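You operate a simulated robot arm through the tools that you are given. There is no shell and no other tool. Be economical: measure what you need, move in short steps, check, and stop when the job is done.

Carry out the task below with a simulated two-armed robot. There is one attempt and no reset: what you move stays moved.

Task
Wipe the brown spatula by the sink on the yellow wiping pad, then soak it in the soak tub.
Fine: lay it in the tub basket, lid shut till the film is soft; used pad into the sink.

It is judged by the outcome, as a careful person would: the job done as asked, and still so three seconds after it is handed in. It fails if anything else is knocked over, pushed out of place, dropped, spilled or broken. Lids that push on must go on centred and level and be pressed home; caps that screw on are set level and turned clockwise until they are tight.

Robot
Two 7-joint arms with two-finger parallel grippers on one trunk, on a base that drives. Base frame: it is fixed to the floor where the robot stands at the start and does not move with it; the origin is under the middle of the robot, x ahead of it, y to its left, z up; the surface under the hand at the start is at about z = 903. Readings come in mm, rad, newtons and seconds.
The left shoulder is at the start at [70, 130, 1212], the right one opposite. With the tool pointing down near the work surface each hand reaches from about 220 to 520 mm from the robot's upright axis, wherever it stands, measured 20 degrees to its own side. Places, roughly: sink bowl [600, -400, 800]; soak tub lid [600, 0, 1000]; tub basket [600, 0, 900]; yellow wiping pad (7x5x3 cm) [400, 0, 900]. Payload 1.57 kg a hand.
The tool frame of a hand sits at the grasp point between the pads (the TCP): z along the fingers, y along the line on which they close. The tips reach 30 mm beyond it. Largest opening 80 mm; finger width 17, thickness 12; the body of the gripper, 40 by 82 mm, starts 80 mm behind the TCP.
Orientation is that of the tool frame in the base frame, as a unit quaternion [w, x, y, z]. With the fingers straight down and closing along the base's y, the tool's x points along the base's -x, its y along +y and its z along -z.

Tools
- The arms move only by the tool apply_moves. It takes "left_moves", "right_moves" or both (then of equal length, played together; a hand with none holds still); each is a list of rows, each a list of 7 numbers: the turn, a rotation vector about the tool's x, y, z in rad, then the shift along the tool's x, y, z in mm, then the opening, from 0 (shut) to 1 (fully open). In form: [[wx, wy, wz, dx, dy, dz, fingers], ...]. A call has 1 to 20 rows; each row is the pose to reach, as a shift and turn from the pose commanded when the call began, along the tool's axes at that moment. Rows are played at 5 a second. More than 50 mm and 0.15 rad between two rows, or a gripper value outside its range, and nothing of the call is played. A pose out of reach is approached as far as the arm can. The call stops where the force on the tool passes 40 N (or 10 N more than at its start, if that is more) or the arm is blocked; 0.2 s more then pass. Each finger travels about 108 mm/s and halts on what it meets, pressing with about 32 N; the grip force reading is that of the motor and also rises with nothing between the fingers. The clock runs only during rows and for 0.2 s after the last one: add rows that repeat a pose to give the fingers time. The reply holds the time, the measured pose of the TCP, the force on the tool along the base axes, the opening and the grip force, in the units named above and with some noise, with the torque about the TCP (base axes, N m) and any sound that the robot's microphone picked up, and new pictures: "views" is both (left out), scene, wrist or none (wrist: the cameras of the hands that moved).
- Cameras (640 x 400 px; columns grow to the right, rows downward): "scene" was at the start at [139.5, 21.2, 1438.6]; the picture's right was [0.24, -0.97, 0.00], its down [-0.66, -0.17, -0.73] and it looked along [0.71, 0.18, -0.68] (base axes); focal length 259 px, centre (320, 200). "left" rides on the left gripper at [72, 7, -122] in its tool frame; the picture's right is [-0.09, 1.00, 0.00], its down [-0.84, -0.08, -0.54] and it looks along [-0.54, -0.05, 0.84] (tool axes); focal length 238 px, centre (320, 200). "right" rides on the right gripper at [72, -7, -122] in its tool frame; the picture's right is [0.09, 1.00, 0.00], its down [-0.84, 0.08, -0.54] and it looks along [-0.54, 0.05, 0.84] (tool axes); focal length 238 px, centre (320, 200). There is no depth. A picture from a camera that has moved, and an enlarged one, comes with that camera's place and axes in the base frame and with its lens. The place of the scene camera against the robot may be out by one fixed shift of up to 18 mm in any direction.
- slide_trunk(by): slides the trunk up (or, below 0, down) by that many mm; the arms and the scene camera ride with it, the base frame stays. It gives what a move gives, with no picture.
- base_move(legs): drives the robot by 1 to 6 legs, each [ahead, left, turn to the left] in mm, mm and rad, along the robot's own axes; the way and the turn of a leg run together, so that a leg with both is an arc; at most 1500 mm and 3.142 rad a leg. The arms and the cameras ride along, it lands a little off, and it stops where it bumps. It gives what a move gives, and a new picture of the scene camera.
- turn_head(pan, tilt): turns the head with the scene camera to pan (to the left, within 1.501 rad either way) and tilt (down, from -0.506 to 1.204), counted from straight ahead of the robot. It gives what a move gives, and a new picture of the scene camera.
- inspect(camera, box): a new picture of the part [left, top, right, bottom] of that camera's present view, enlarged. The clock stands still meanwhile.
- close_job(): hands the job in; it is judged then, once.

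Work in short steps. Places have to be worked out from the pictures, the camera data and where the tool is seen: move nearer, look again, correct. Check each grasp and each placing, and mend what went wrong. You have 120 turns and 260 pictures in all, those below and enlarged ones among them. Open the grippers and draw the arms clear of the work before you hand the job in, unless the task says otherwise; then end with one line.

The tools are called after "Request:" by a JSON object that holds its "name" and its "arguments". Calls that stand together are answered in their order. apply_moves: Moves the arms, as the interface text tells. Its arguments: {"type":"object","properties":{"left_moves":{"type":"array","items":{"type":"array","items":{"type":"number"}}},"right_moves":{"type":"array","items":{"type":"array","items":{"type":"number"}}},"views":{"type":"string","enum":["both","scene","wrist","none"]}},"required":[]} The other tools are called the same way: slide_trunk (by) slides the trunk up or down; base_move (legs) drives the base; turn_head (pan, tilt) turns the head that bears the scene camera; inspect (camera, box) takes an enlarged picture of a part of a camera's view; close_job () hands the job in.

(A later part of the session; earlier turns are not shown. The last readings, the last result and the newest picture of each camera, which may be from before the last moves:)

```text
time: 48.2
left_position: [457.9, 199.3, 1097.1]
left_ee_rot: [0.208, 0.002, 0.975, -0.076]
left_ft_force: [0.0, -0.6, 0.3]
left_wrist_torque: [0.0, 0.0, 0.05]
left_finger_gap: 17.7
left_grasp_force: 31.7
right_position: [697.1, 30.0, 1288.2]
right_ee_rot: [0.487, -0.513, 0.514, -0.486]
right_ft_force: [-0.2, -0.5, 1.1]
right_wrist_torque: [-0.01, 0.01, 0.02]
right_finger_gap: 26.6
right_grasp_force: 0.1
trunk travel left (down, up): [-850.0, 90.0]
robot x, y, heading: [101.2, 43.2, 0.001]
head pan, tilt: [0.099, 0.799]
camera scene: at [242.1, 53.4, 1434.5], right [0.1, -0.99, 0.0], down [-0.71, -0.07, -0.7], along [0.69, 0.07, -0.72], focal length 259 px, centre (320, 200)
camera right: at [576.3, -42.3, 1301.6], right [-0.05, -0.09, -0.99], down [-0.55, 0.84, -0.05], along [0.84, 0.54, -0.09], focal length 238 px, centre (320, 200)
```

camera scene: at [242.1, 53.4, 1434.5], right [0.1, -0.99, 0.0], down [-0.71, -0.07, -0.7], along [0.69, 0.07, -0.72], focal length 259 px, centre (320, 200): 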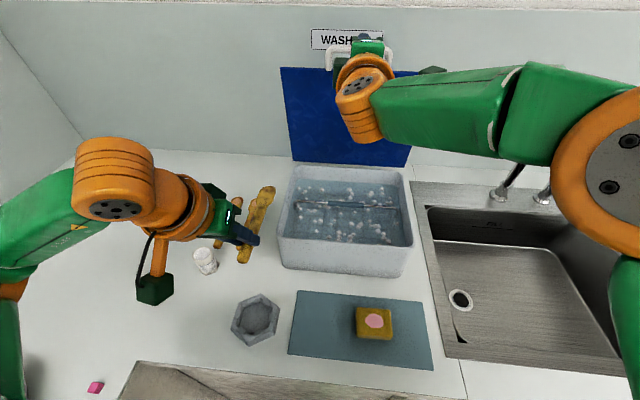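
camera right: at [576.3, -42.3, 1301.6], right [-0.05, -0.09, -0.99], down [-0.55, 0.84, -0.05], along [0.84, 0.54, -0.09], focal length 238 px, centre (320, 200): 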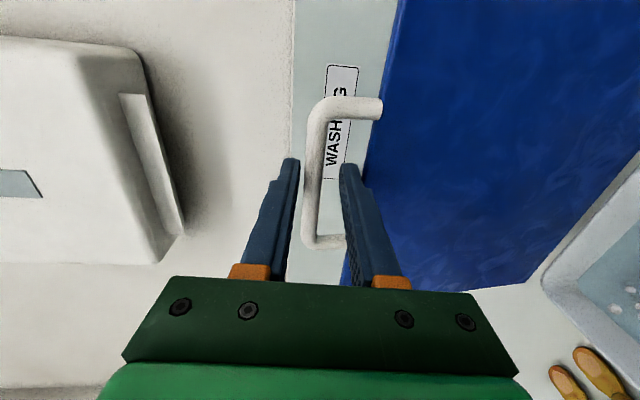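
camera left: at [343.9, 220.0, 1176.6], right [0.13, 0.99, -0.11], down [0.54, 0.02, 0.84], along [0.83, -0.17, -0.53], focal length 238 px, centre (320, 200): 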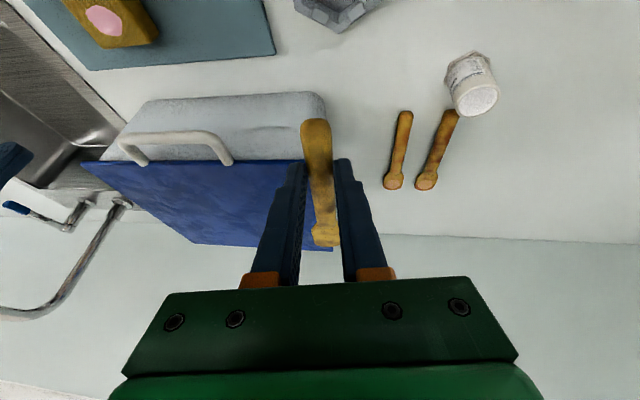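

Check whether the lid is creeping: hold still for a second and look again.

Request:
{"name": "apply_moves", "arguments": {"right_moves": [[0, 0, 0, 0, 0, 0, 0.33], [0, 0, 0, 0, 0, 0, 0.33], [0, 0, 0, 0, 0, 0, 0.33], [0, 0, 0, 0, 0, 0, 0.33], [0, 0, 0, 0, 0, 0, 0.33], [0, 0, 0, 0, 0, 0, 0.33], [0, 0, 0, 0, 0, 0, 0.33]], "views": "wrist"}}

```text
time: 49.8
left_position: [456.4, 198.6, 1096.1]
left_ee_rot: [0.208, 0.003, 0.975, -0.077]
left_ft_force: [-0.7, 0.5, -0.7]
left_wrist_torque: [0.0, 0.03, 0.0]
left_finger_gap: 17.6
left_grasp_force: 31.7
right_position: [697.3, 30.2, 1287.9]
right_ee_rot: [0.486, -0.513, 0.514, -0.486]
right_ft_force: [-0.6, 0.7, 0.6]
right_wrist_torque: [0.03, 0.01, 0.02]
right_finger_gap: 26.5
right_grasp_force: 0.1
trunk travel left (down, up): [-850.0, 90.0]
robot x, y, heading: [102.1, 45.0, 0.003]
head pan, tilt: [0.099, 0.799]
camera right: at [576.4, -42.3, 1301.5], right [-0.05, -0.09, -0.99], down [-0.55, 0.84, -0.05], along [0.84, 0.54, -0.09], focal length 238 px, centre (320, 200)
```

right: 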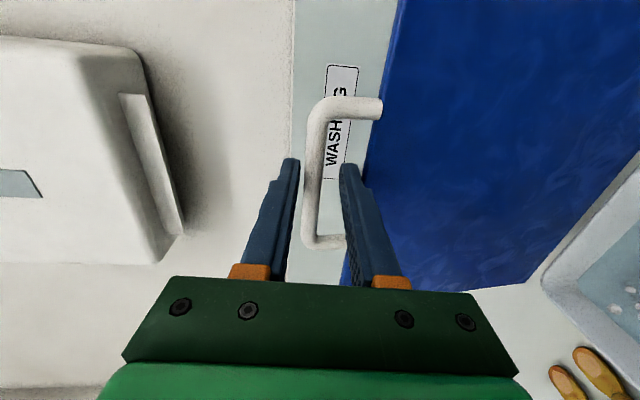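

No movement, no force: the lid stays put. Back the right hand out well clear.

Request:
{"name": "apply_moves", "arguments": {"right_moves": [[0, 0, 0, 0, 0, -30, 0.33], [0, 0, 0, 0, 0, -60, 0.33], [0, 0, 0, 20, 0, -100, 0.33], [0, 0, 0, 45, 0, -140, 0.33], [0, 0, 0, 70, 0, -180, 0.33], [0, 0, 0, 95, 0, -220, 0.33], [0, 0, 0, 120, 10, -250, 0.33]], "views": "both"}}

```text
time: 51.4
left_position: [457.1, 198.1, 1097.1]
left_ee_rot: [0.208, 0.002, 0.975, -0.077]
left_ft_force: [0.0, -0.3, -0.9]
left_wrist_torque: [0.03, 0.0, -0.04]
left_finger_gap: 17.6
left_grasp_force: 31.4
right_position: [471.1, -69.0, 1333.7]
right_ee_rot: [0.487, -0.513, 0.514, -0.486]
right_ft_force: [0.1, 0.3, -0.1]
right_wrist_torque: [0.0, 0.01, 0.0]
right_finger_gap: 26.6
right_grasp_force: 0.1
right hand out of reach, approached as far as the arm can: row 6, 7
trunk travel left (down, up): [-850.0, 90.0]
robot x, y, heading: [100.4, 45.6, -0.001]
head pan, tilt: [0.099, 0.799]
camera scene: at [242.0, 52.6, 1434.5], right [0.1, -0.99, 0.0], down [-0.71, -0.07, -0.7], along [0.69, 0.07, -0.72], focal length 259 px, centre (320, 200)
camera right: at [349.3, -141.9, 1346.7], right [-0.05, -0.09, -0.99], down [-0.55, 0.84, -0.05], along [0.84, 0.54, -0.1], focal length 238 px, centre (320, 200)
```

scene: 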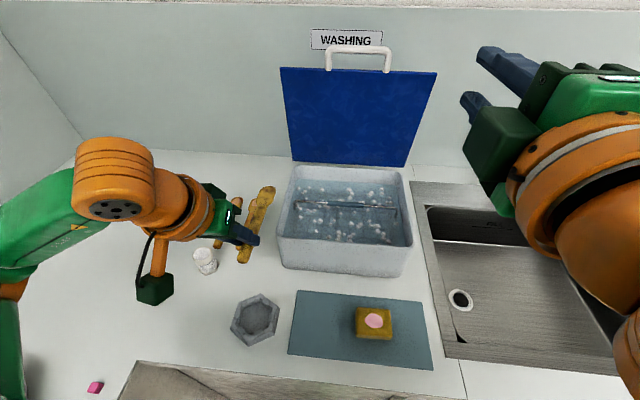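
right: 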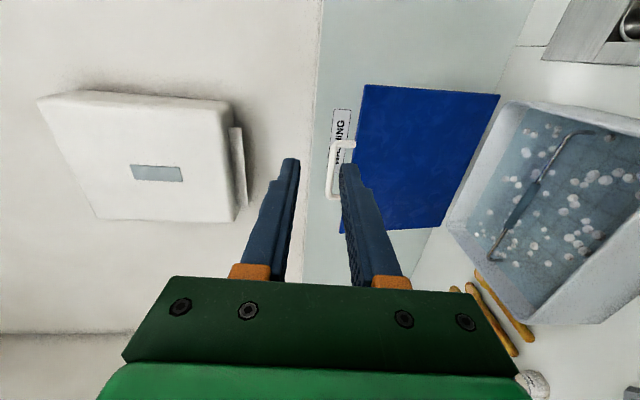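

Lid stays open by itself. To lay the spatula diagonally under the basket's bail bar, I'll turn the robot −0.4 rad and move nearer so the left arm can work comfortably.

Request:
{"name": "base_move", "arguments": {"legs": [[54, 116, 0], [0, 0, -0.4]]}}

Request:
{"name": "inspect", "arguments": {"camera": "left", "box": [160, 80, 480, 280]}}

```text
time: 53.1
left_position: [493.1, 284.4, 1097.6]
left_ee_rot: [0.205, 0.034, 0.975, -0.083]
left_ft_force: [-0.4, 0.6, 0.1]
left_wrist_torque: [0.05, 0.02, -0.02]
left_finger_gap: 17.8
left_grasp_force: 31.7
right_position: [490.5, 15.4, 1334.2]
right_ee_rot: [0.471, -0.497, 0.529, -0.502]
right_ft_force: [-0.3, -0.6, 0.6]
right_wrist_torque: [0.01, 0.03, -0.02]
right_finger_gap: 26.4
right_grasp_force: 0.2
trunk travel left (down, up): [-850.0, 90.0]
robot x, y, heading: [131.3, 150.9, -0.063]
head pan, tilt: [0.099, 0.799]
stopped in leg 2: the robot was blocked; the commanded pose is now the measured one
camera scene: at [269.3, 152.7, 1434.6], right [0.04, -1.0, 0.0], down [-0.72, -0.03, -0.7], along [0.7, 0.03, -0.72], focal length 259 px, centre (320, 200)
```

scene: 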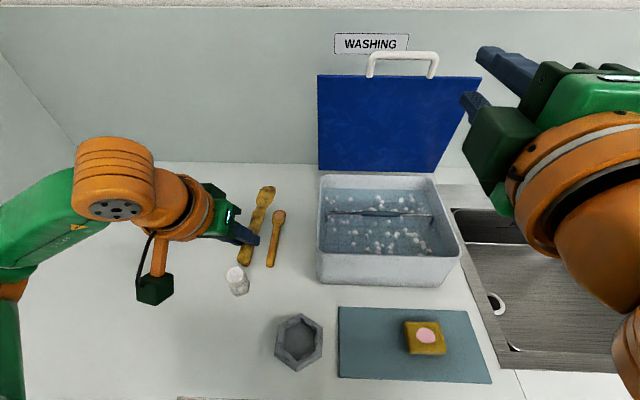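

```text
2.00 times, centred on (320, 180) of left
camera zoom: at [381.0, 314.2, 1176.7], right [0.18, 0.98, -0.11], down [0.54, -0.01, 0.84], along [0.82, -0.21, -0.53], focal length 477 px, centre (320, 240)
```

zoom: 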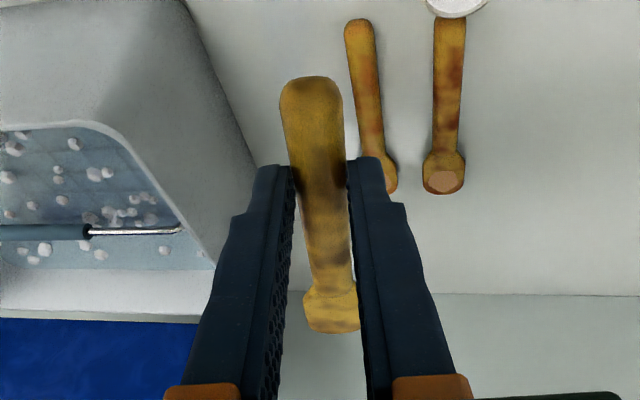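

The base bumped the cabinet when turning. Back off slightly, square up and slide right so the left hand lines up with the tub; I'll use arm tilt instead.

Request:
{"name": "base_move", "arguments": {"legs": [[-12, 0, 0.063], [0, -175, 0]]}}

Request:
{"name": "inspect", "arguments": {"camera": "scene", "box": [200, 140, 440, 290]}}

```text
time: 55.0
left_position: [472.2, 139.0, 1097.2]
left_ee_rot: [0.208, 0.003, 0.975, -0.078]
left_ft_force: [0.3, 0.8, -0.7]
left_wrist_torque: [0.0, 0.03, -0.02]
left_finger_gap: 17.5
left_grasp_force: 32.3
right_position: [485.4, -128.2, 1333.9]
right_ee_rot: [0.485, -0.513, 0.514, -0.486]
right_ft_force: [1.2, 0.5, -0.1]
right_wrist_torque: [0.01, -0.01, -0.07]
right_finger_gap: 26.4
right_grasp_force: 0.0
trunk travel left (down, up): [-850.0, 90.0]
robot x, y, heading: [120.1, -19.2, -0.0]
head pan, tilt: [0.099, 0.799]
camera scene: at [256.7, -5.9, 1434.5], right [0.1, -1.0, 0.0], down [-0.71, -0.07, -0.7], along [0.69, 0.07, -0.72], focal length 259 px, centre (320, 200)
```

scene: 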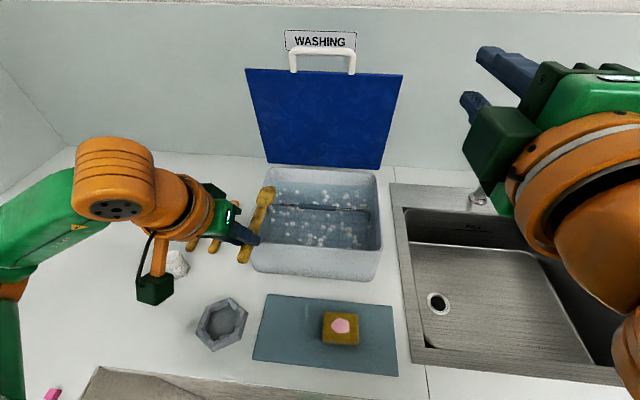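

```text
2.67 times, centred on (320, 215) of scene
camera zoom: at [256.7, -5.9, 1434.5], right [0.1, -1.0, 0.0], down [-0.71, -0.07, -0.7], along [0.69, 0.07, -0.72], focal length 690 px, centre (320, 160)
```

zoom: 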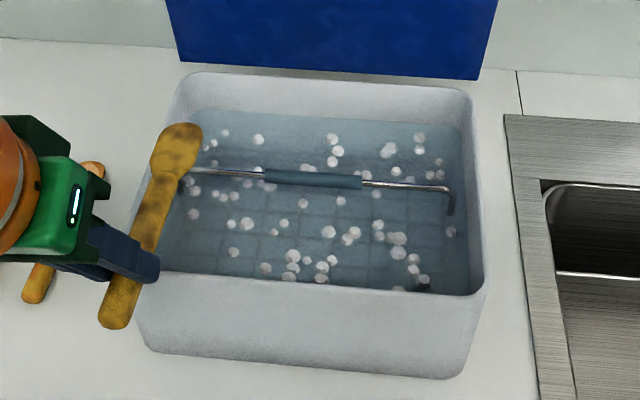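

Now yaw the spatula −0.5 rad while raising it a bit, as the start pose for sliding under the bail bar.

Request:
{"name": "apply_moves", "arguments": {"left_moves": [[0.052, 0.018, 0.112, -5, -4.6, -7, 0], [0.105, 0.037, 0.225, -10.5, -9.3, -14, 0], [0.157, 0.055, 0.337, -15.7, -14, -21.3, 0], [0.21, 0.074, 0.45, -20.9, -18.6, -28.4, 0]], "views": "none"}}

```text
time: 56.0
left_position: [478.5, 122.7, 1133.7]
left_ee_rot: [0.181, 0.246, 0.943, -0.13]
left_ft_force: [0.8, -0.4, -0.8]
left_wrist_torque: [-0.02, 0.04, 0.0]
left_finger_gap: 17.8
left_grasp_force: 31.6
right_position: [486.2, -132.5, 1334.9]
right_ee_rot: [0.486, -0.513, 0.515, -0.486]
right_ft_force: [-0.5, -0.5, -0.4]
right_wrist_torque: [0.03, -0.03, -0.01]
right_finger_gap: 26.4
right_grasp_force: 0.0
trunk travel left (down, up): [-850.0, 90.0]
robot x, y, heading: [118.3, -20.7, 0.002]
head pan, tilt: [0.099, 0.799]
```

Pose reached. Tilt the blade downward 0.65 rad.

Request:
{"name": "apply_moves", "arguments": {"left_moves": [[0.008, 0.129, -0.02, -1.5, 0.9, 3.2, 0], [0.016, 0.258, -0.039, -3.1, 1.8, 6.4, 0], [0.024, 0.386, -0.059, -4.7, 2.6, 9.6, 0], [0.032, 0.515, -0.078, -6.2, 3.5, 12.8, 0], [0.04, 0.644, -0.098, -7.8, 4.4, 16, 0]], "views": "both"}}

Request:
{"name": "inspect", "arguments": {"camera": "scene", "box": [200, 140, 440, 290]}}

```text
time: 57.2
left_position: [494.2, 117.4, 1123.6]
left_ee_rot: [-0.138, 0.23, 0.961, -0.072]
left_ft_force: [0.8, 0.2, -0.4]
left_wrist_torque: [0.01, 0.0, 0.03]
left_finger_gap: 17.7
left_grasp_force: 32.1
right_position: [486.8, -135.1, 1332.3]
right_ee_rot: [0.486, -0.513, 0.515, -0.486]
right_ft_force: [-0.6, 0.1, -0.2]
right_wrist_torque: [0.03, 0.01, 0.02]
right_finger_gap: 26.7
right_grasp_force: 0.0
trunk travel left (down, up): [-850.0, 90.0]
robot x, y, heading: [118.0, -16.8, 0.0]
head pan, tilt: [0.099, 0.799]
camera scene: at [258.0, -12.0, 1434.4], right [0.1, -1.0, 0.0], down [-0.71, -0.07, -0.7], along [0.69, 0.07, -0.72], focal length 259 px, centre (320, 200)
camera left: at [471.7, 165.2, 1254.1], right [0.5, 0.84, -0.22], down [0.84, -0.42, 0.34], along [0.19, -0.36, -0.92], focal length 238 px, centre (320, 200)
```

scene: 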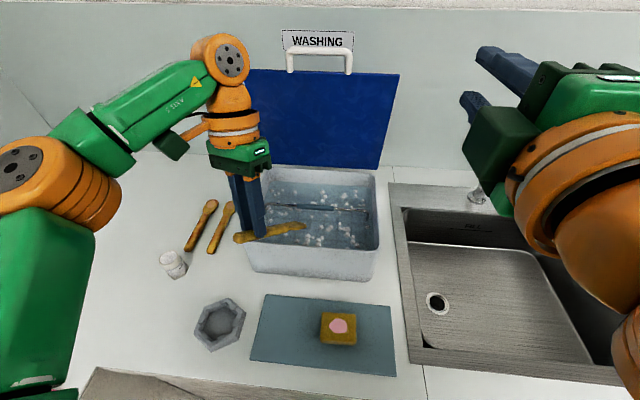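
left: 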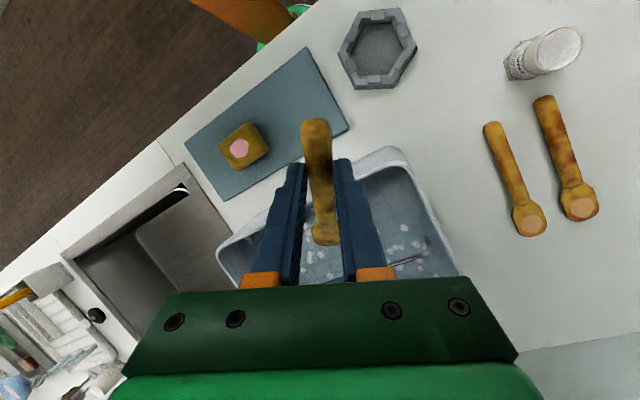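

```text
2.67 times, centred on (320, 215) of scene
camera zoom: at [258.0, -12.0, 1434.4], right [0.1, -1.0, 0.0], down [-0.71, -0.07, -0.7], along [0.69, 0.07, -0.72], focal length 690 px, centre (320, 160)
```

zoom: 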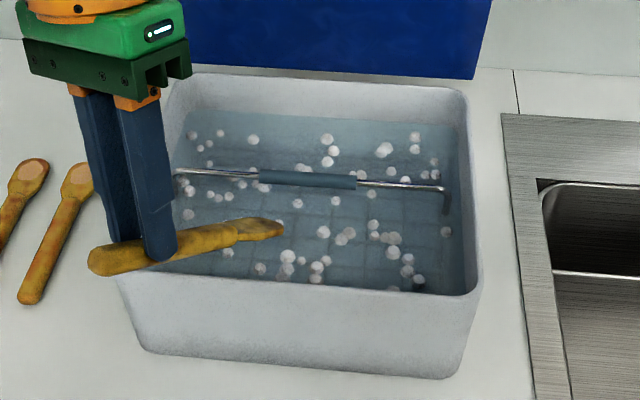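

Tilted blade is poised in front of the bail bar. Slide halfway along its own axis under the bar.

Request:
{"name": "apply_moves", "arguments": {"left_moves": [[0, 0, 0, -27, 2.5, 12, 0], [0, 0, 0, -54, 5, 24, 0], [0, 0, 0, -81, 7.4, 36.3, 0], [0, 0, 0, -81, 7.4, 36.3, 0]], "views": "both"}}

Request:
{"name": "inspect", "arguments": {"camera": "scene", "box": [200, 140, 440, 290]}}

Request:
{"name": "inspect", "arguments": {"camera": "left", "box": [200, 100, 460, 290]}}

```text
time: 58.2
left_position: [526.6, 82.9, 1068.9]
left_ee_rot: [-0.137, 0.229, 0.961, -0.073]
left_ft_force: [0.1, 0.5, -0.7]
left_wrist_torque: [0.0, 0.01, 0.0]
left_finger_gap: 17.7
left_grasp_force: 31.9
left hand out of reach, approached as far as the arm can: row 2, 3, 4
right_position: [486.1, -131.9, 1334.6]
right_ee_rot: [0.486, -0.513, 0.514, -0.486]
right_ft_force: [-0.4, -0.4, 0.5]
right_wrist_torque: [0.03, 0.0, -0.01]
right_finger_gap: 26.6
right_grasp_force: 0.0
trunk travel left (down, up): [-850.0, 90.0]
robot x, y, heading: [119.1, -17.1, -0.0]
head pan, tilt: [0.099, 0.799]
camera scene: at [256.7, -10.0, 1434.6], right [0.1, -1.0, 0.0], down [-0.71, -0.07, -0.7], along [0.69, 0.07, -0.72], focal length 259 px, centre (320, 200)
camera left: at [503.7, 132.2, 1199.4], right [0.5, 0.84, -0.22], down [0.84, -0.41, 0.34], along [0.19, -0.36, -0.91], focal length 238 px, centre (320, 200)
```

scene: 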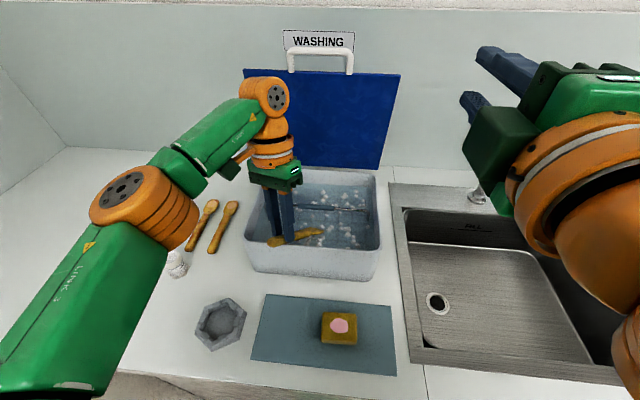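
left: 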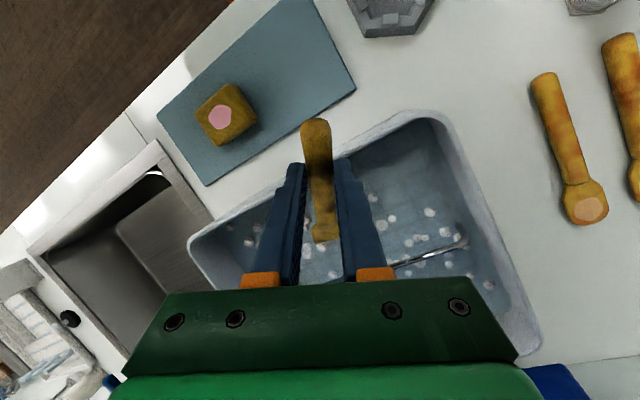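

```text
2.67 times, centred on (320, 215) of scene
camera zoom: at [256.7, -10.0, 1434.6], right [0.1, -1.0, 0.0], down [-0.71, -0.07, -0.7], along [0.69, 0.07, -0.72], focal length 690 px, centre (320, 160)
```

zoom: 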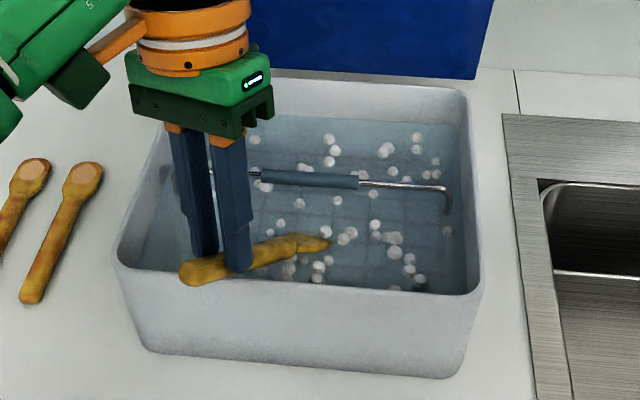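

```text
2.11 times, centred on (330, 195) of left
camera zoom: at [503.7, 132.2, 1199.4], right [0.5, 0.84, -0.22], down [0.84, -0.41, 0.34], along [0.19, -0.36, -0.91], focal length 502 px, centre (299, 210)
```

zoom: 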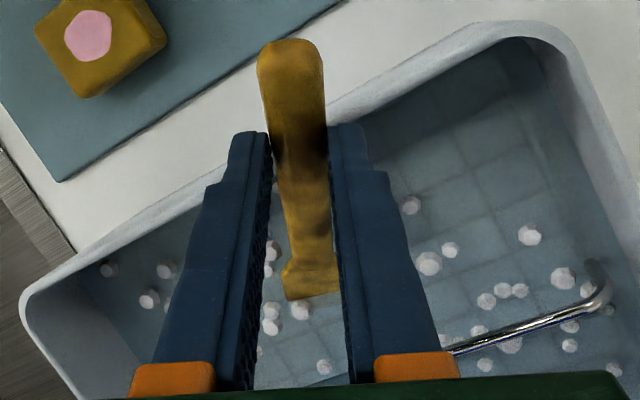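

The tilted pose is limited by wrist bend. Raising the trunk should relax that; the blade is still in front of the bar, so a vertical lift is safe.

Request:
{"name": "slide_trunk", "arguments": {"by": 88}}

Request:
{"name": "base_move", "arguments": {"legs": [[8, 0, 0]]}}

```text
time: 59.5
left_position: [527.0, 82.8, 1156.8]
left_ee_rot: [-0.136, 0.23, 0.961, -0.072]
left_ft_force: [0.3, 0.6, -0.1]
left_wrist_torque: [0.03, 0.02, 0.01]
left_finger_gap: 17.8
left_grasp_force: 32.5
right_position: [486.2, -132.8, 1421.7]
right_ee_rot: [0.486, -0.513, 0.514, -0.486]
right_ft_force: [0.2, 0.1, 0.6]
right_wrist_torque: [0.0, 0.01, 0.0]
right_finger_gap: 26.5
right_grasp_force: 0.0
trunk travel left (down, up): [-938.0, 2.0]
robot x, y, heading: [116.1, -19.2, -0.004]
head pan, tilt: [0.099, 0.799]
```

```text
time: 60.2
left_position: [533.6, 84.6, 1157.7]
left_ee_rot: [-0.136, 0.229, 0.961, -0.072]
left_ft_force: [-0.4, -0.1, -0.4]
left_wrist_torque: [0.04, -0.03, -0.01]
left_finger_gap: 17.5
left_grasp_force: 32.2
right_position: [492.0, -132.4, 1422.4]
right_ee_rot: [0.486, -0.513, 0.514, -0.486]
right_ft_force: [0.5, -0.4, 0.8]
right_wrist_torque: [0.01, -0.01, 0.03]
right_finger_gap: 26.4
right_grasp_force: 0.0
trunk travel left (down, up): [-938.0, 2.0]
robot x, y, heading: [124.8, -17.5, 0.002]
head pan, tilt: [0.099, 0.799]
camera scene: at [263.7, -10.5, 1522.7], right [0.1, -1.0, 0.0], down [-0.71, -0.07, -0.7], along [0.69, 0.07, -0.72], focal length 259 px, centre (320, 200)
```

scene: 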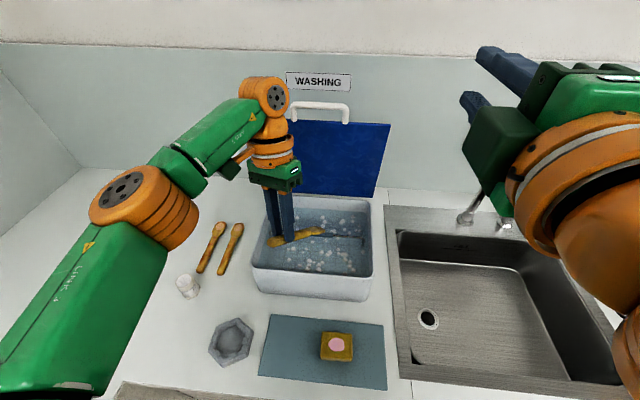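

Now descend vertically back to the earlier height with the raised shoulder.

Request:
{"name": "apply_moves", "arguments": {"left_moves": [[0, 0, 0, -9, 8.5, 40.6, 0], [0, 0, 0, -17.9, 17, 81.3, 0], [0, 0, 0, -33, 15, 84, 0], [0, 0, 0, -47, 14, 88, 0]], "views": "scene"}}

```text
time: 61.2
left_position: [531.3, 88.4, 1068.9]
left_ee_rot: [-0.136, 0.229, 0.961, -0.072]
left_ft_force: [0.6, 0.3, 0.2]
left_wrist_torque: [0.0, -0.04, -0.03]
left_finger_gap: 17.7
left_grasp_force: 31.4
left hand out of reach, approached as far as the arm can: row 2, 3, 4
right_position: [494.6, -133.1, 1420.9]
right_ee_rot: [0.487, -0.513, 0.514, -0.485]
right_ft_force: [0.5, 1.1, 1.0]
right_wrist_torque: [0.03, -0.01, -0.03]
right_finger_gap: 26.6
right_grasp_force: 0.1
trunk travel left (down, up): [-938.0, 2.0]
robot x, y, heading: [126.2, -22.6, 0.004]
head pan, tilt: [0.099, 0.799]
camera scene: at [265.1, -11.0, 1522.6], right [0.1, -1.0, 0.0], down [-0.71, -0.07, -0.7], along [0.69, 0.07, -0.72], focal length 259 px, centre (320, 200)
```

scene: 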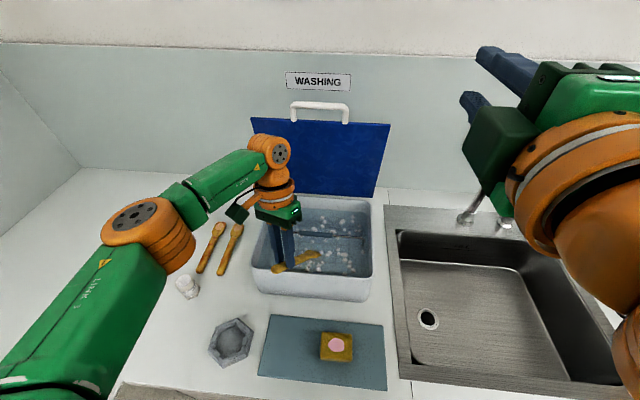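

Reach limit is arm length; a smaller tilt (0.45) with a near-vertical tool suffices geometrically. Back up and reduce the tilt.

Request:
{"name": "apply_moves", "arguments": {"left_moves": [[0, 0, 0, 20, 8, -22, 0], [-0.006, -0.1, 0.015, 35, 18, -32, 0], [-0.012, -0.198, 0.03, 47, 28, -38.4, 0]], "views": "both"}}

Request:
{"name": "inspect", "arguments": {"camera": "scene", "box": [200, 160, 440, 310]}}

```text
time: 62.0
left_position: [515.3, 139.5, 1111.6]
left_ee_rot: [-0.038, 0.237, 0.967, -0.091]
left_ft_force: [0.0, 0.1, -0.7]
left_wrist_torque: [-0.01, 0.01, 0.0]
left_finger_gap: 17.7
left_grasp_force: 32.3
right_position: [493.6, -130.5, 1421.1]
right_ee_rot: [0.486, -0.513, 0.514, -0.487]
right_ft_force: [1.4, 0.5, -0.4]
right_wrist_torque: [-0.04, 0.0, -0.04]
right_finger_gap: 26.6
right_grasp_force: 0.0
trunk travel left (down, up): [-938.0, 2.0]
robot x, y, heading: [125.7, -20.1, 0.006]
head pan, tilt: [0.099, 0.799]
camera scene: at [264.0, -8.9, 1522.6], right [0.1, -1.0, 0.0], down [-0.71, -0.07, -0.7], along [0.69, 0.07, -0.72], focal length 259 px, centre (320, 200)
camera left: at [468.5, 197.9, 1231.7], right [0.53, 0.82, -0.2], down [0.77, -0.37, 0.52], along [0.36, -0.43, -0.83], focal length 238 px, centre (320, 200)
```

scene: 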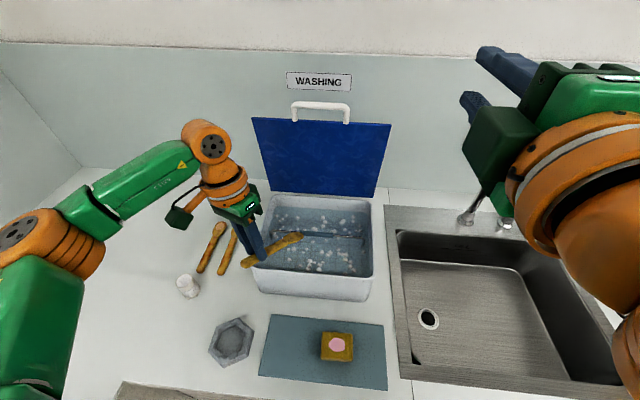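
left: 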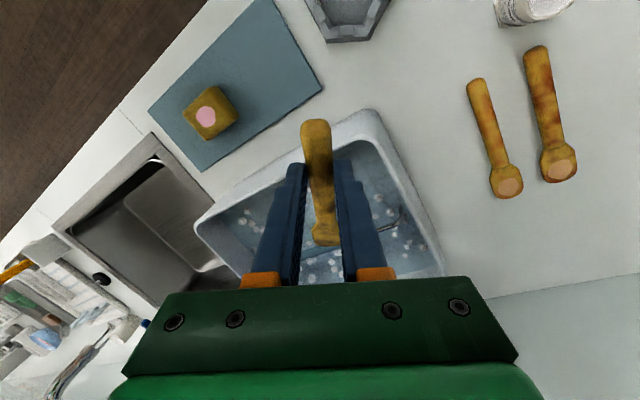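

```text
2.67 times, centred on (320, 235) of scene
camera zoom: at [264.0, -8.9, 1522.6], right [0.1, -1.0, 0.0], down [-0.71, -0.07, -0.7], along [0.69, 0.07, -0.72], focal length 690 px, centre (320, 107)
```

zoom: 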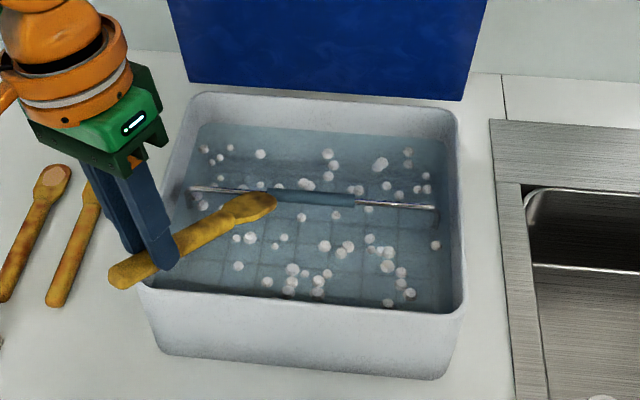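

Descend to the lead-in line, then slide until the tip reaches the bar, and check.

Request:
{"name": "apply_moves", "arguments": {"left_moves": [[0, 0, 0, -6, -4, 20, 0], [0, 0, 0, -11.4, -8.1, 39, 0], [0, 0, 0, -29, -8, 47, 0], [0, 0, 0, -47, -8, 55.5, 0]], "views": "wrist"}}

Request:
{"name": "inspect", "arguments": {"camera": "scene", "box": [220, 180, 400, 300]}}

```text
time: 63.0
left_position: [549.7, 99.9, 1055.9]
left_ee_rot: [-0.04, 0.237, 0.967, -0.09]
left_ft_force: [1.0, -0.2, -0.1]
left_wrist_torque: [0.02, 0.0, 0.0]
left_finger_gap: 17.9
left_grasp_force: 31.8
right_position: [494.6, -132.9, 1421.5]
right_ee_rot: [0.486, -0.513, 0.515, -0.485]
right_ft_force: [0.5, 0.6, 0.3]
right_wrist_torque: [-0.01, -0.03, 0.01]
right_finger_gap: 26.5
right_grasp_force: 0.1
trunk travel left (down, up): [-938.0, 2.0]
robot x, y, heading: [125.2, -19.1, 0.001]
head pan, tilt: [0.099, 0.799]
camera left: at [503.8, 158.3, 1175.4], right [0.53, 0.83, -0.2], down [0.77, -0.37, 0.52], along [0.36, -0.42, -0.83], focal length 238 px, centre (320, 200)
```

left: 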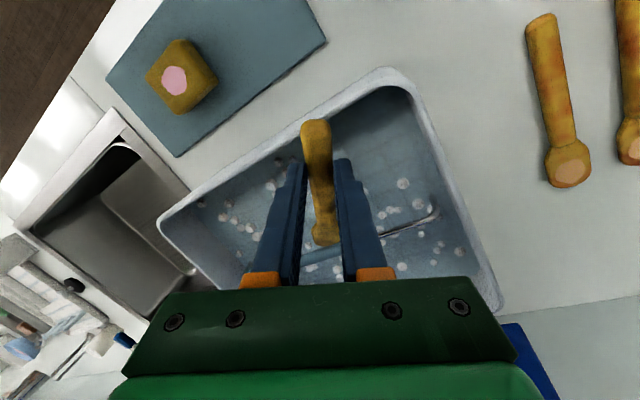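

```text
3.33 times, centred on (310, 240) of scene
camera zoom: at [266.6, -11.8, 1522.4], right [0.1, -1.0, 0.0], down [-0.71, -0.07, -0.7], along [0.69, 0.07, -0.72], focal length 863 px, centre (353, 67)
```

zoom: 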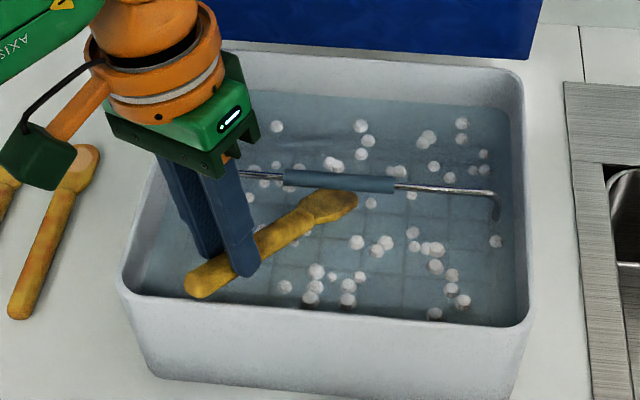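

Check whether the head is below the bar level with a zoom on the left camera.

Request:
{"name": "inspect", "arguments": {"camera": "left", "box": [270, 180, 450, 290]}}

Request:
{"name": "inspect", "arguments": {"camera": "scene", "box": [280, 210, 360, 265]}}

```text
3.56 times, centred on (360, 235) of left
camera zoom: at [503.8, 158.3, 1175.4], right [0.53, 0.83, -0.2], down [0.77, -0.37, 0.52], along [0.36, -0.42, -0.83], focal length 848 px, centre (178, 76)
```

zoom: 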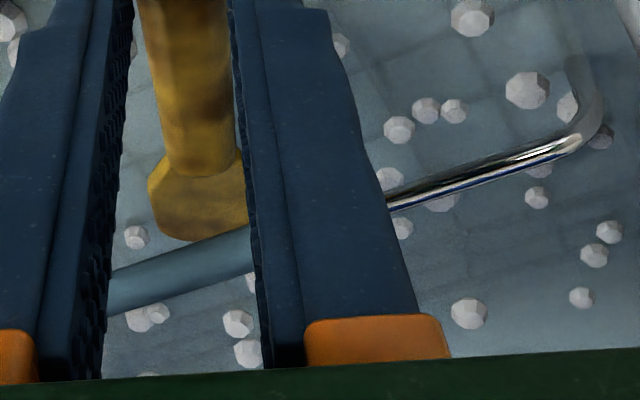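

```text
7.27 times, centred on (320, 238) of scene
camera zoom: at [266.6, -11.8, 1522.4], right [0.1, -1.0, 0.0], down [-0.71, -0.07, -0.7], along [0.69, 0.07, -0.72], focal length 1883 px, centre (320, -73)
```

zoom: 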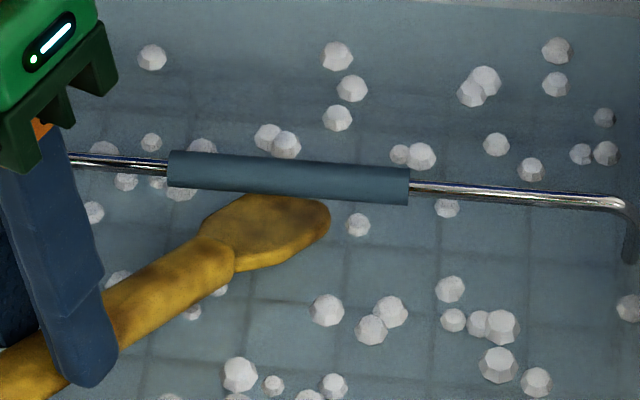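

The bar passes above the head — good. Keep sliding along the blade axis under the bar.

Request:
{"name": "apply_moves", "arguments": {"left_moves": [[0, 0, 0, -12, 0, 6, 0], [0, 0, 0, -25, 0, 12, 0], [0, 0, 0, -37, 0, 17.5, 0], [0, 0, 0, -49, 0, 23, 0]], "views": "none"}}

Request:
{"name": "inspect", "arguments": {"camera": "scene", "box": [220, 180, 400, 300]}}

Request:
{"name": "inspect", "arguments": {"camera": "left", "box": [240, 100, 480, 290]}}

```text
time: 64.0
left_position: [553.1, 96.6, 1052.3]
left_ee_rot: [-0.039, 0.237, 0.966, -0.09]
left_ft_force: [-0.3, 0.0, -0.7]
left_wrist_torque: [0.03, 0.0, 0.02]
left_finger_gap: 17.7
left_grasp_force: 31.7
left hand out of reach, approached as far as the arm can: row 1, 2, 3, 4
right_position: [493.5, -132.5, 1421.5]
right_ee_rot: [0.487, -0.513, 0.514, -0.485]
right_ft_force: [-0.8, 0.8, -0.2]
right_wrist_torque: [0.01, 0.02, 0.0]
right_finger_gap: 26.3
right_grasp_force: 0.0
trunk travel left (down, up): [-938.0, 2.0]
robot x, y, heading: [123.9, -21.7, 0.0]
head pan, tilt: [0.099, 0.799]
```

```text
3.33 times, centred on (310, 240) of scene
camera zoom: at [265.0, -10.4, 1522.6], right [0.1, -1.0, 0.0], down [-0.71, -0.07, -0.7], along [0.69, 0.07, -0.72], focal length 863 px, centre (353, 67)
```

zoom: 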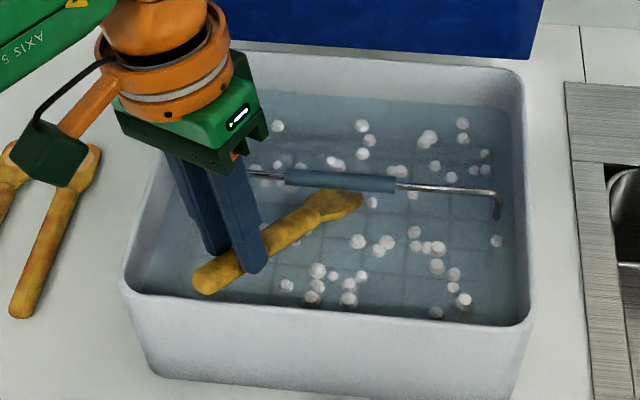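

```text
2.11 times, centred on (360, 195) of left
camera zoom: at [507.1, 155.9, 1172.7], right [0.53, 0.82, -0.2], down [0.77, -0.37, 0.52], along [0.36, -0.43, -0.83], focal length 502 px, centre (236, 210)
```

zoom: 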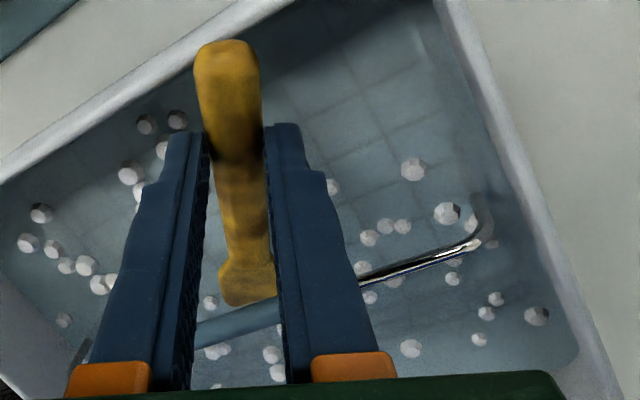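

Reach limit again, but levelling gradually shifts the wrist back and allows more forward travel. Blend levelling with moving forward/down in small steps.

Request:
{"name": "apply_moves", "arguments": {"left_moves": [[-0.003, -0.05, 0.0075, -6.7, 3, 7.1, 0], [-0.007, -0.119, 0.018, -14.8, 5.9, 17.7, 0], [-0.012, -0.198, 0.03, -23.4, 9.3, 28.3, 0], [-0.012, -0.198, 0.03, -23.4, 9.3, 28.3, 0]], "views": "none"}}

Request:
{"name": "inspect", "arguments": {"camera": "scene", "box": [220, 180, 400, 300]}}

Request:
{"name": "inspect", "arguments": {"camera": "left", "box": [200, 90, 460, 290]}}

```text
time: 65.0
left_position: [574.7, 89.0, 1024.1]
left_ee_rot: [0.061, 0.241, 0.963, -0.108]
left_ft_force: [0.2, 0.1, -0.6]
left_wrist_torque: [0.0, 0.01, 0.0]
left_finger_gap: 17.5
left_grasp_force: 31.9
right_position: [494.9, -132.6, 1421.3]
right_ee_rot: [0.487, -0.513, 0.514, -0.485]
right_ft_force: [-0.3, -0.2, -0.4]
right_wrist_torque: [0.0, 0.03, 0.02]
right_finger_gap: 26.3
right_grasp_force: 0.2
trunk travel left (down, up): [-938.0, 2.0]
robot x, y, heading: [125.4, -18.2, 0.001]
head pan, tilt: [0.099, 0.799]
```

```text
3.33 times, centred on (310, 240) of scene
camera zoom: at [265.2, -10.6, 1522.5], right [0.1, -1.0, 0.0], down [-0.71, -0.07, -0.7], along [0.69, 0.07, -0.72], focal length 863 px, centre (353, 67)
```

zoom: 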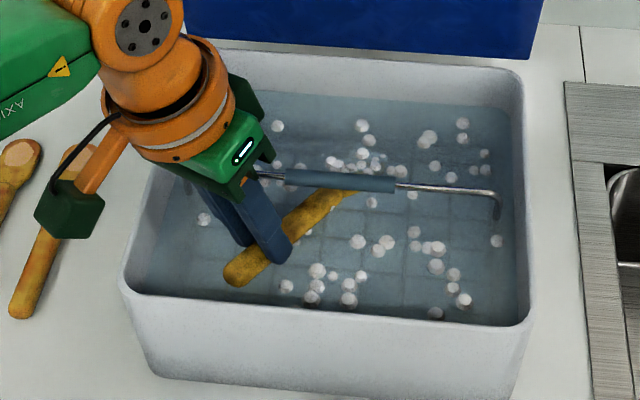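

```text
2.00 times, centred on (330, 190) of left
camera zoom: at [508.5, 155.9, 1127.7], right [0.56, 0.81, -0.16], down [0.66, -0.32, 0.68], along [0.5, -0.49, -0.71], focal length 477 px, centre (300, 220)
```

zoom: 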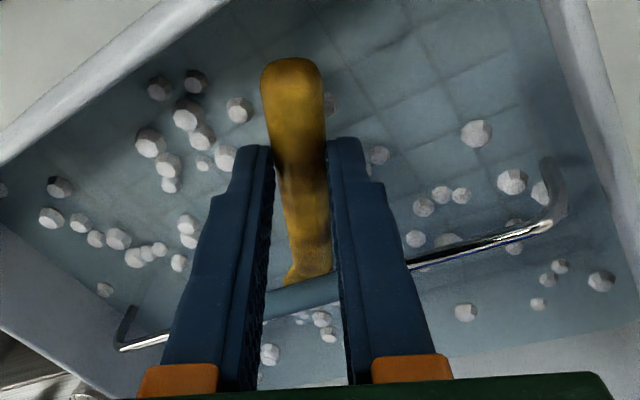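

Head is under the bar and the handle is inside. Continue levelling and lowering, watching force for contact with the basket.

Request:
{"name": "apply_moves", "arguments": {"left_moves": [[-0.002, -0.035, 0.005, -0.2, 2.1, 10.7, 0], [-0.004, -0.069, 0.0105, -0.4, 4.2, 21.4, 0], [-0.0065, -0.109, 0.0165, 0.5, 6.5, 31.3, 0], [-0.009, -0.149, 0.0225, 1.5, 8.8, 41.3, 0], [-0.011, -0.184, 0.028, 2.5, 10, 48, 0], [-0.013, -0.218, 0.033, 3.6, 11.3, 54.4, 0]], "views": "none"}}

Request:
{"name": "inspect", "arguments": {"camera": "scene", "box": [220, 180, 400, 300]}}

Request:
{"name": "inspect", "arguments": {"camera": "left", "box": [200, 90, 460, 290]}}

```text
time: 66.4
left_position: [579.9, 86.8, 968.4]
left_ee_rot: [0.167, 0.244, 0.947, -0.127]
left_ft_force: [0.2, 0.2, 0.5]
left_wrist_torque: [0.02, 0.04, 0.02]
left_finger_gap: 17.6
left_grasp_force: 31.6
right_position: [494.2, -132.1, 1421.5]
right_ee_rot: [0.487, -0.513, 0.514, -0.486]
right_ft_force: [0.4, -0.5, -1.5]
right_wrist_torque: [-0.03, 0.02, -0.01]
right_finger_gap: 26.2
right_grasp_force: 0.1
trunk travel left (down, up): [-938.0, 2.0]
robot x, y, heading: [128.8, -19.4, -0.001]
head pan, tilt: [0.099, 0.799]
```

```text
3.33 times, centred on (310, 240) of scene
camera zoom: at [265.1, -10.3, 1522.6], right [0.1, -1.0, 0.0], down [-0.71, -0.07, -0.7], along [0.69, 0.07, -0.72], focal length 863 px, centre (353, 67)
```

zoom: 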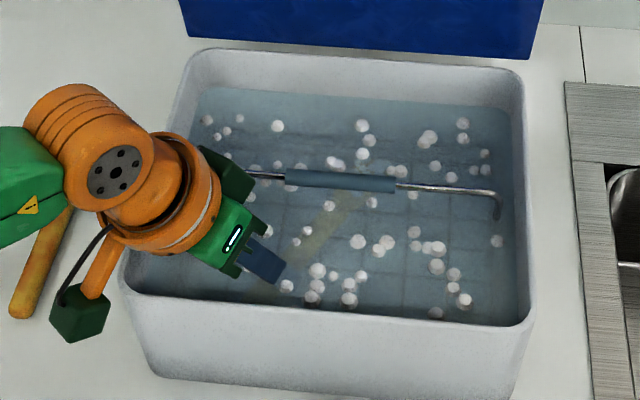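

```text
2.00 times, centred on (330, 190) of left
camera zoom: at [493.7, 163.1, 1050.2], right [0.58, 0.81, -0.12], down [0.51, -0.24, 0.82], along [0.64, -0.54, -0.55], focal length 477 px, centre (300, 220)
```

zoom: 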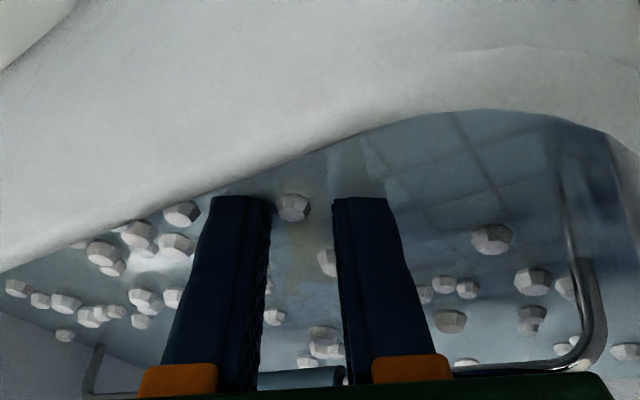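

The spatula is submerged and level; no contact yet. Lower gently a further 8 mm.

Request:
{"name": "apply_moves", "arguments": {"left_moves": [[0, 0, 0, 0.8, 0.3, 1.8, 0], [0, 0, 0, 1.7, 0.6, 3.6, 0], [0, 0, 0, 2.5, 0.9, 5.4, 0], [0, 0, 0, 3.4, 1.2, 7.2, 0], [0, 0, 0, 3.4, 1.2, 7.2, 0]], "views": "none"}}

Request:
{"name": "inspect", "arguments": {"camera": "scene", "box": [220, 180, 400, 300]}}

```text
time: 67.6
left_position: [579.1, 89.2, 961.8]
left_ee_rot: [0.168, 0.244, 0.947, -0.128]
left_ft_force: [-0.1, 0.1, -1.4]
left_wrist_torque: [0.07, 0.0, -0.02]
left_finger_gap: 17.6
left_grasp_force: 32.2
right_position: [494.9, -133.6, 1421.1]
right_ee_rot: [0.487, -0.513, 0.514, -0.485]
right_ft_force: [-1.1, -0.3, -0.2]
right_wrist_torque: [0.0, -0.01, 0.0]
right_finger_gap: 26.5
right_grasp_force: 0.1
trunk travel left (down, up): [-938.0, 2.0]
robot x, y, heading: [124.4, -20.9, 0.003]
head pan, tilt: [0.099, 0.799]
```

```text
3.33 times, centred on (310, 240) of scene
camera zoom: at [265.2, -10.5, 1522.5], right [0.1, -1.0, 0.0], down [-0.71, -0.07, -0.7], along [0.69, 0.07, -0.72], focal length 863 px, centre (353, 67)
```

zoom: 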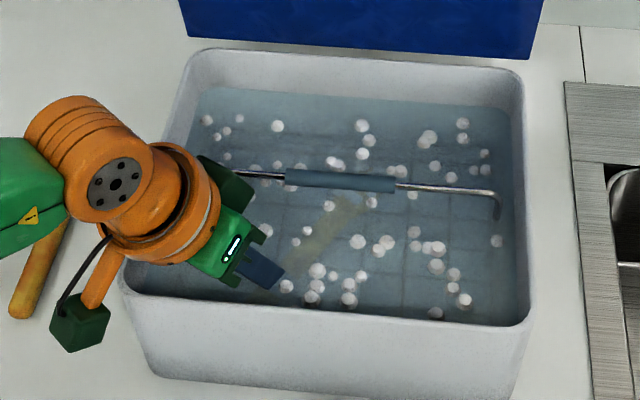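

Shift 15 mm away from the left rim for body clearance, then lower further to feel the basket.

Request:
{"name": "apply_moves", "arguments": {"left_moves": [[0, 0, 0, -3.6, -6.4, 2.5, 0], [0, 0, 0, -7.3, -12.7, 5, 0], [0, 0, 0, -6, -12, 8.5, 0], [0, 0, 0, -4.8, -11.5, 12, 0], [0, 0, 0, -3.9, -11.2, 14, 0]], "views": "none"}}

Request:
{"name": "inspect", "arguments": {"camera": "scene", "box": [220, 180, 400, 300]}}

```text
time: 68.8
left_position: [579.3, 72.3, 951.7]
left_ee_rot: [0.168, 0.244, 0.947, -0.128]
left_ft_force: [-0.4, 0.0, -0.4]
left_wrist_torque: [0.01, 0.05, 0.02]
left_finger_gap: 17.6
left_grasp_force: 31.7
right_position: [494.2, -132.2, 1421.1]
right_ee_rot: [0.486, -0.513, 0.514, -0.486]
right_ft_force: [-0.9, 0.2, -0.1]
right_wrist_torque: [-0.03, 0.0, 0.01]
right_finger_gap: 26.6
right_grasp_force: 0.0
trunk travel left (down, up): [-938.0, 2.0]
robot x, y, heading: [123.2, -16.6, -0.0]
head pan, tilt: [0.099, 0.799]
```

```text
3.33 times, centred on (310, 240) of scene
camera zoom: at [265.2, -10.6, 1522.5], right [0.1, -1.0, 0.0], down [-0.71, -0.07, -0.7], along [0.69, 0.07, -0.72], focal length 863 px, centre (353, 67)
```

zoom: 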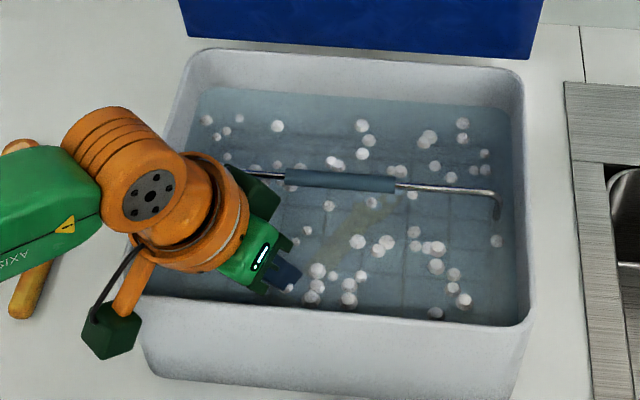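

Only a few mm above the basket floor now; release gently.

Request:
{"name": "apply_moves", "arguments": {"left_moves": [[0, 0, 0, 0, 0, 0, 0.25], [0, 0, 0, 0, 0, 0, 0.4], [0, 0, 0, 0, 0, 0, 0.45], [0, 0, 0, 0, 0, 0, 0.45]], "views": "wrist"}}

Request:
{"name": "inspect", "arguments": {"camera": "scene", "box": [220, 180, 400, 300]}}

```text
time: 69.8
left_position: [579.4, 71.9, 952.3]
left_ee_rot: [0.167, 0.243, 0.947, -0.127]
left_ft_force: [-0.5, 0.5, 0.8]
left_wrist_torque: [-0.03, -0.07, -0.01]
left_finger_gap: 36.0
left_grasp_force: 0.0
right_position: [494.0, -132.6, 1420.5]
right_ee_rot: [-0.487, 0.514, -0.514, 0.485]
right_ft_force: [0.0, -0.2, 1.1]
right_wrist_torque: [0.03, 0.0, 0.02]
right_finger_gap: 26.3
right_grasp_force: 0.1
trunk travel left (down, up): [-938.0, 2.0]
robot x, y, heading: [126.1, -18.6, 0.0]
head pan, tilt: [0.099, 0.799]
camera left: at [492.9, 147.3, 1034.4], right [0.58, 0.81, -0.12], down [0.51, -0.24, 0.82], along [0.64, -0.54, -0.55], focal length 238 px, centre (320, 200)
```

left: 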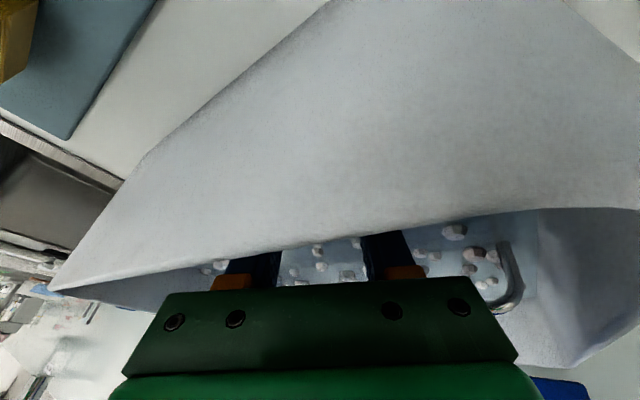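

```text
3.33 times, centred on (310, 240) of scene
camera zoom: at [265.0, -10.5, 1522.6], right [0.1, -1.0, 0.0], down [-0.71, -0.07, -0.7], along [0.69, 0.07, -0.72], focal length 863 px, centre (353, 67)
```

zoom: 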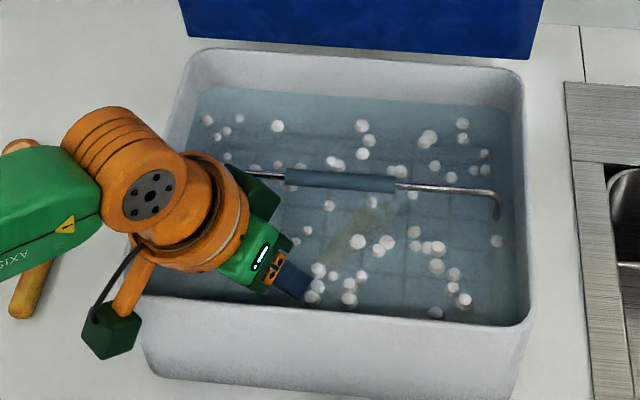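

Released. Withdraw the left hand straight up.

Request:
{"name": "apply_moves", "arguments": {"left_moves": [[0, 0, 0, -12, -5, -27, 0.45], [0, 0, 0, -28, -11, -65, 0.45], [0, 0, 0, -44, -17, -101, 0.45], [0, 0, 0, -59, -23, -136, 0.45], [0, 0, 0, -35, 10, -160, 0.45], [0, 0, 0, 0, 35, -180, 0.45], [0, 0, 0, 30, 60, -200, 0.45]], "views": "none"}}

Request:
{"name": "inspect", "arguments": {"camera": "scene", "box": [200, 90, 420, 300]}}

Request:
{"name": "inspect", "arguments": {"camera": "left", "box": [0, 0, 640, 400]}}

```text
time: 71.4
left_position: [548.1, 170.5, 1115.0]
left_ee_rot: [0.168, 0.243, 0.947, -0.126]
left_ft_force: [-0.3, -0.1, -0.2]
left_wrist_torque: [0.01, 0.0, -0.01]
left_finger_gap: 36.1
left_grasp_force: 0.0
left hand out of reach, approached as far as the arm can: row 7
right_position: [493.7, -132.3, 1421.7]
right_ee_rot: [0.487, -0.513, 0.514, -0.486]
right_ft_force: [-0.8, 0.6, 0.2]
right_wrist_torque: [0.02, 0.0, 0.02]
right_finger_gap: 26.5
right_grasp_force: 0.1
trunk travel left (down, up): [-938.0, 2.0]
robot x, y, heading: [125.0, -22.1, -0.001]
head pan, tilt: [0.099, 0.799]
```

```text
1.90 times, centred on (310, 195) of scene
camera zoom: at [264.5, -10.7, 1522.6], right [0.1, -1.0, 0.0], down [-0.71, -0.07, -0.7], along [0.69, 0.07, -0.72], focal length 493 px, centre (339, 210)
```

zoom: 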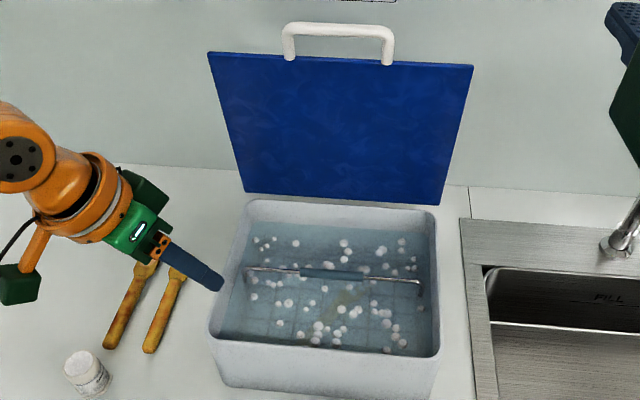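

```text
1.00 times, centred on (320, 200) of left (not enlarged: the box is as wide or as high as the picture)
camera zoom: at [460.8, 247.6, 1196.5], right [0.58, 0.81, -0.12], down [0.51, -0.24, 0.82], along [0.64, -0.54, -0.55], focal length 238 px, centre (320, 200)
```

zoom: 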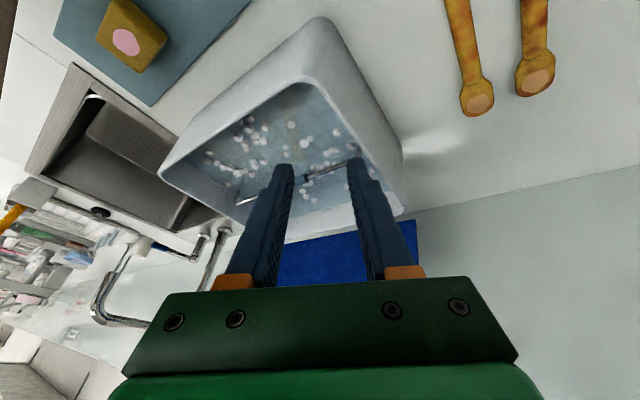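

Request:
{"name": "inspect", "arguments": {"camera": "scene", "box": [265, 190, 375, 270]}}

```text
5.00 times, centred on (320, 230) of scene
camera zoom: at [264.5, -10.7, 1522.6], right [0.1, -1.0, 0.0], down [-0.71, -0.07, -0.7], along [0.69, 0.07, -0.72], focal length 1295 px, centre (320, 50)
```

zoom: 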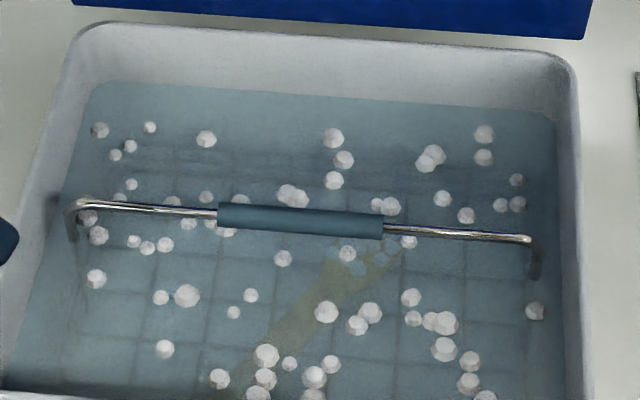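

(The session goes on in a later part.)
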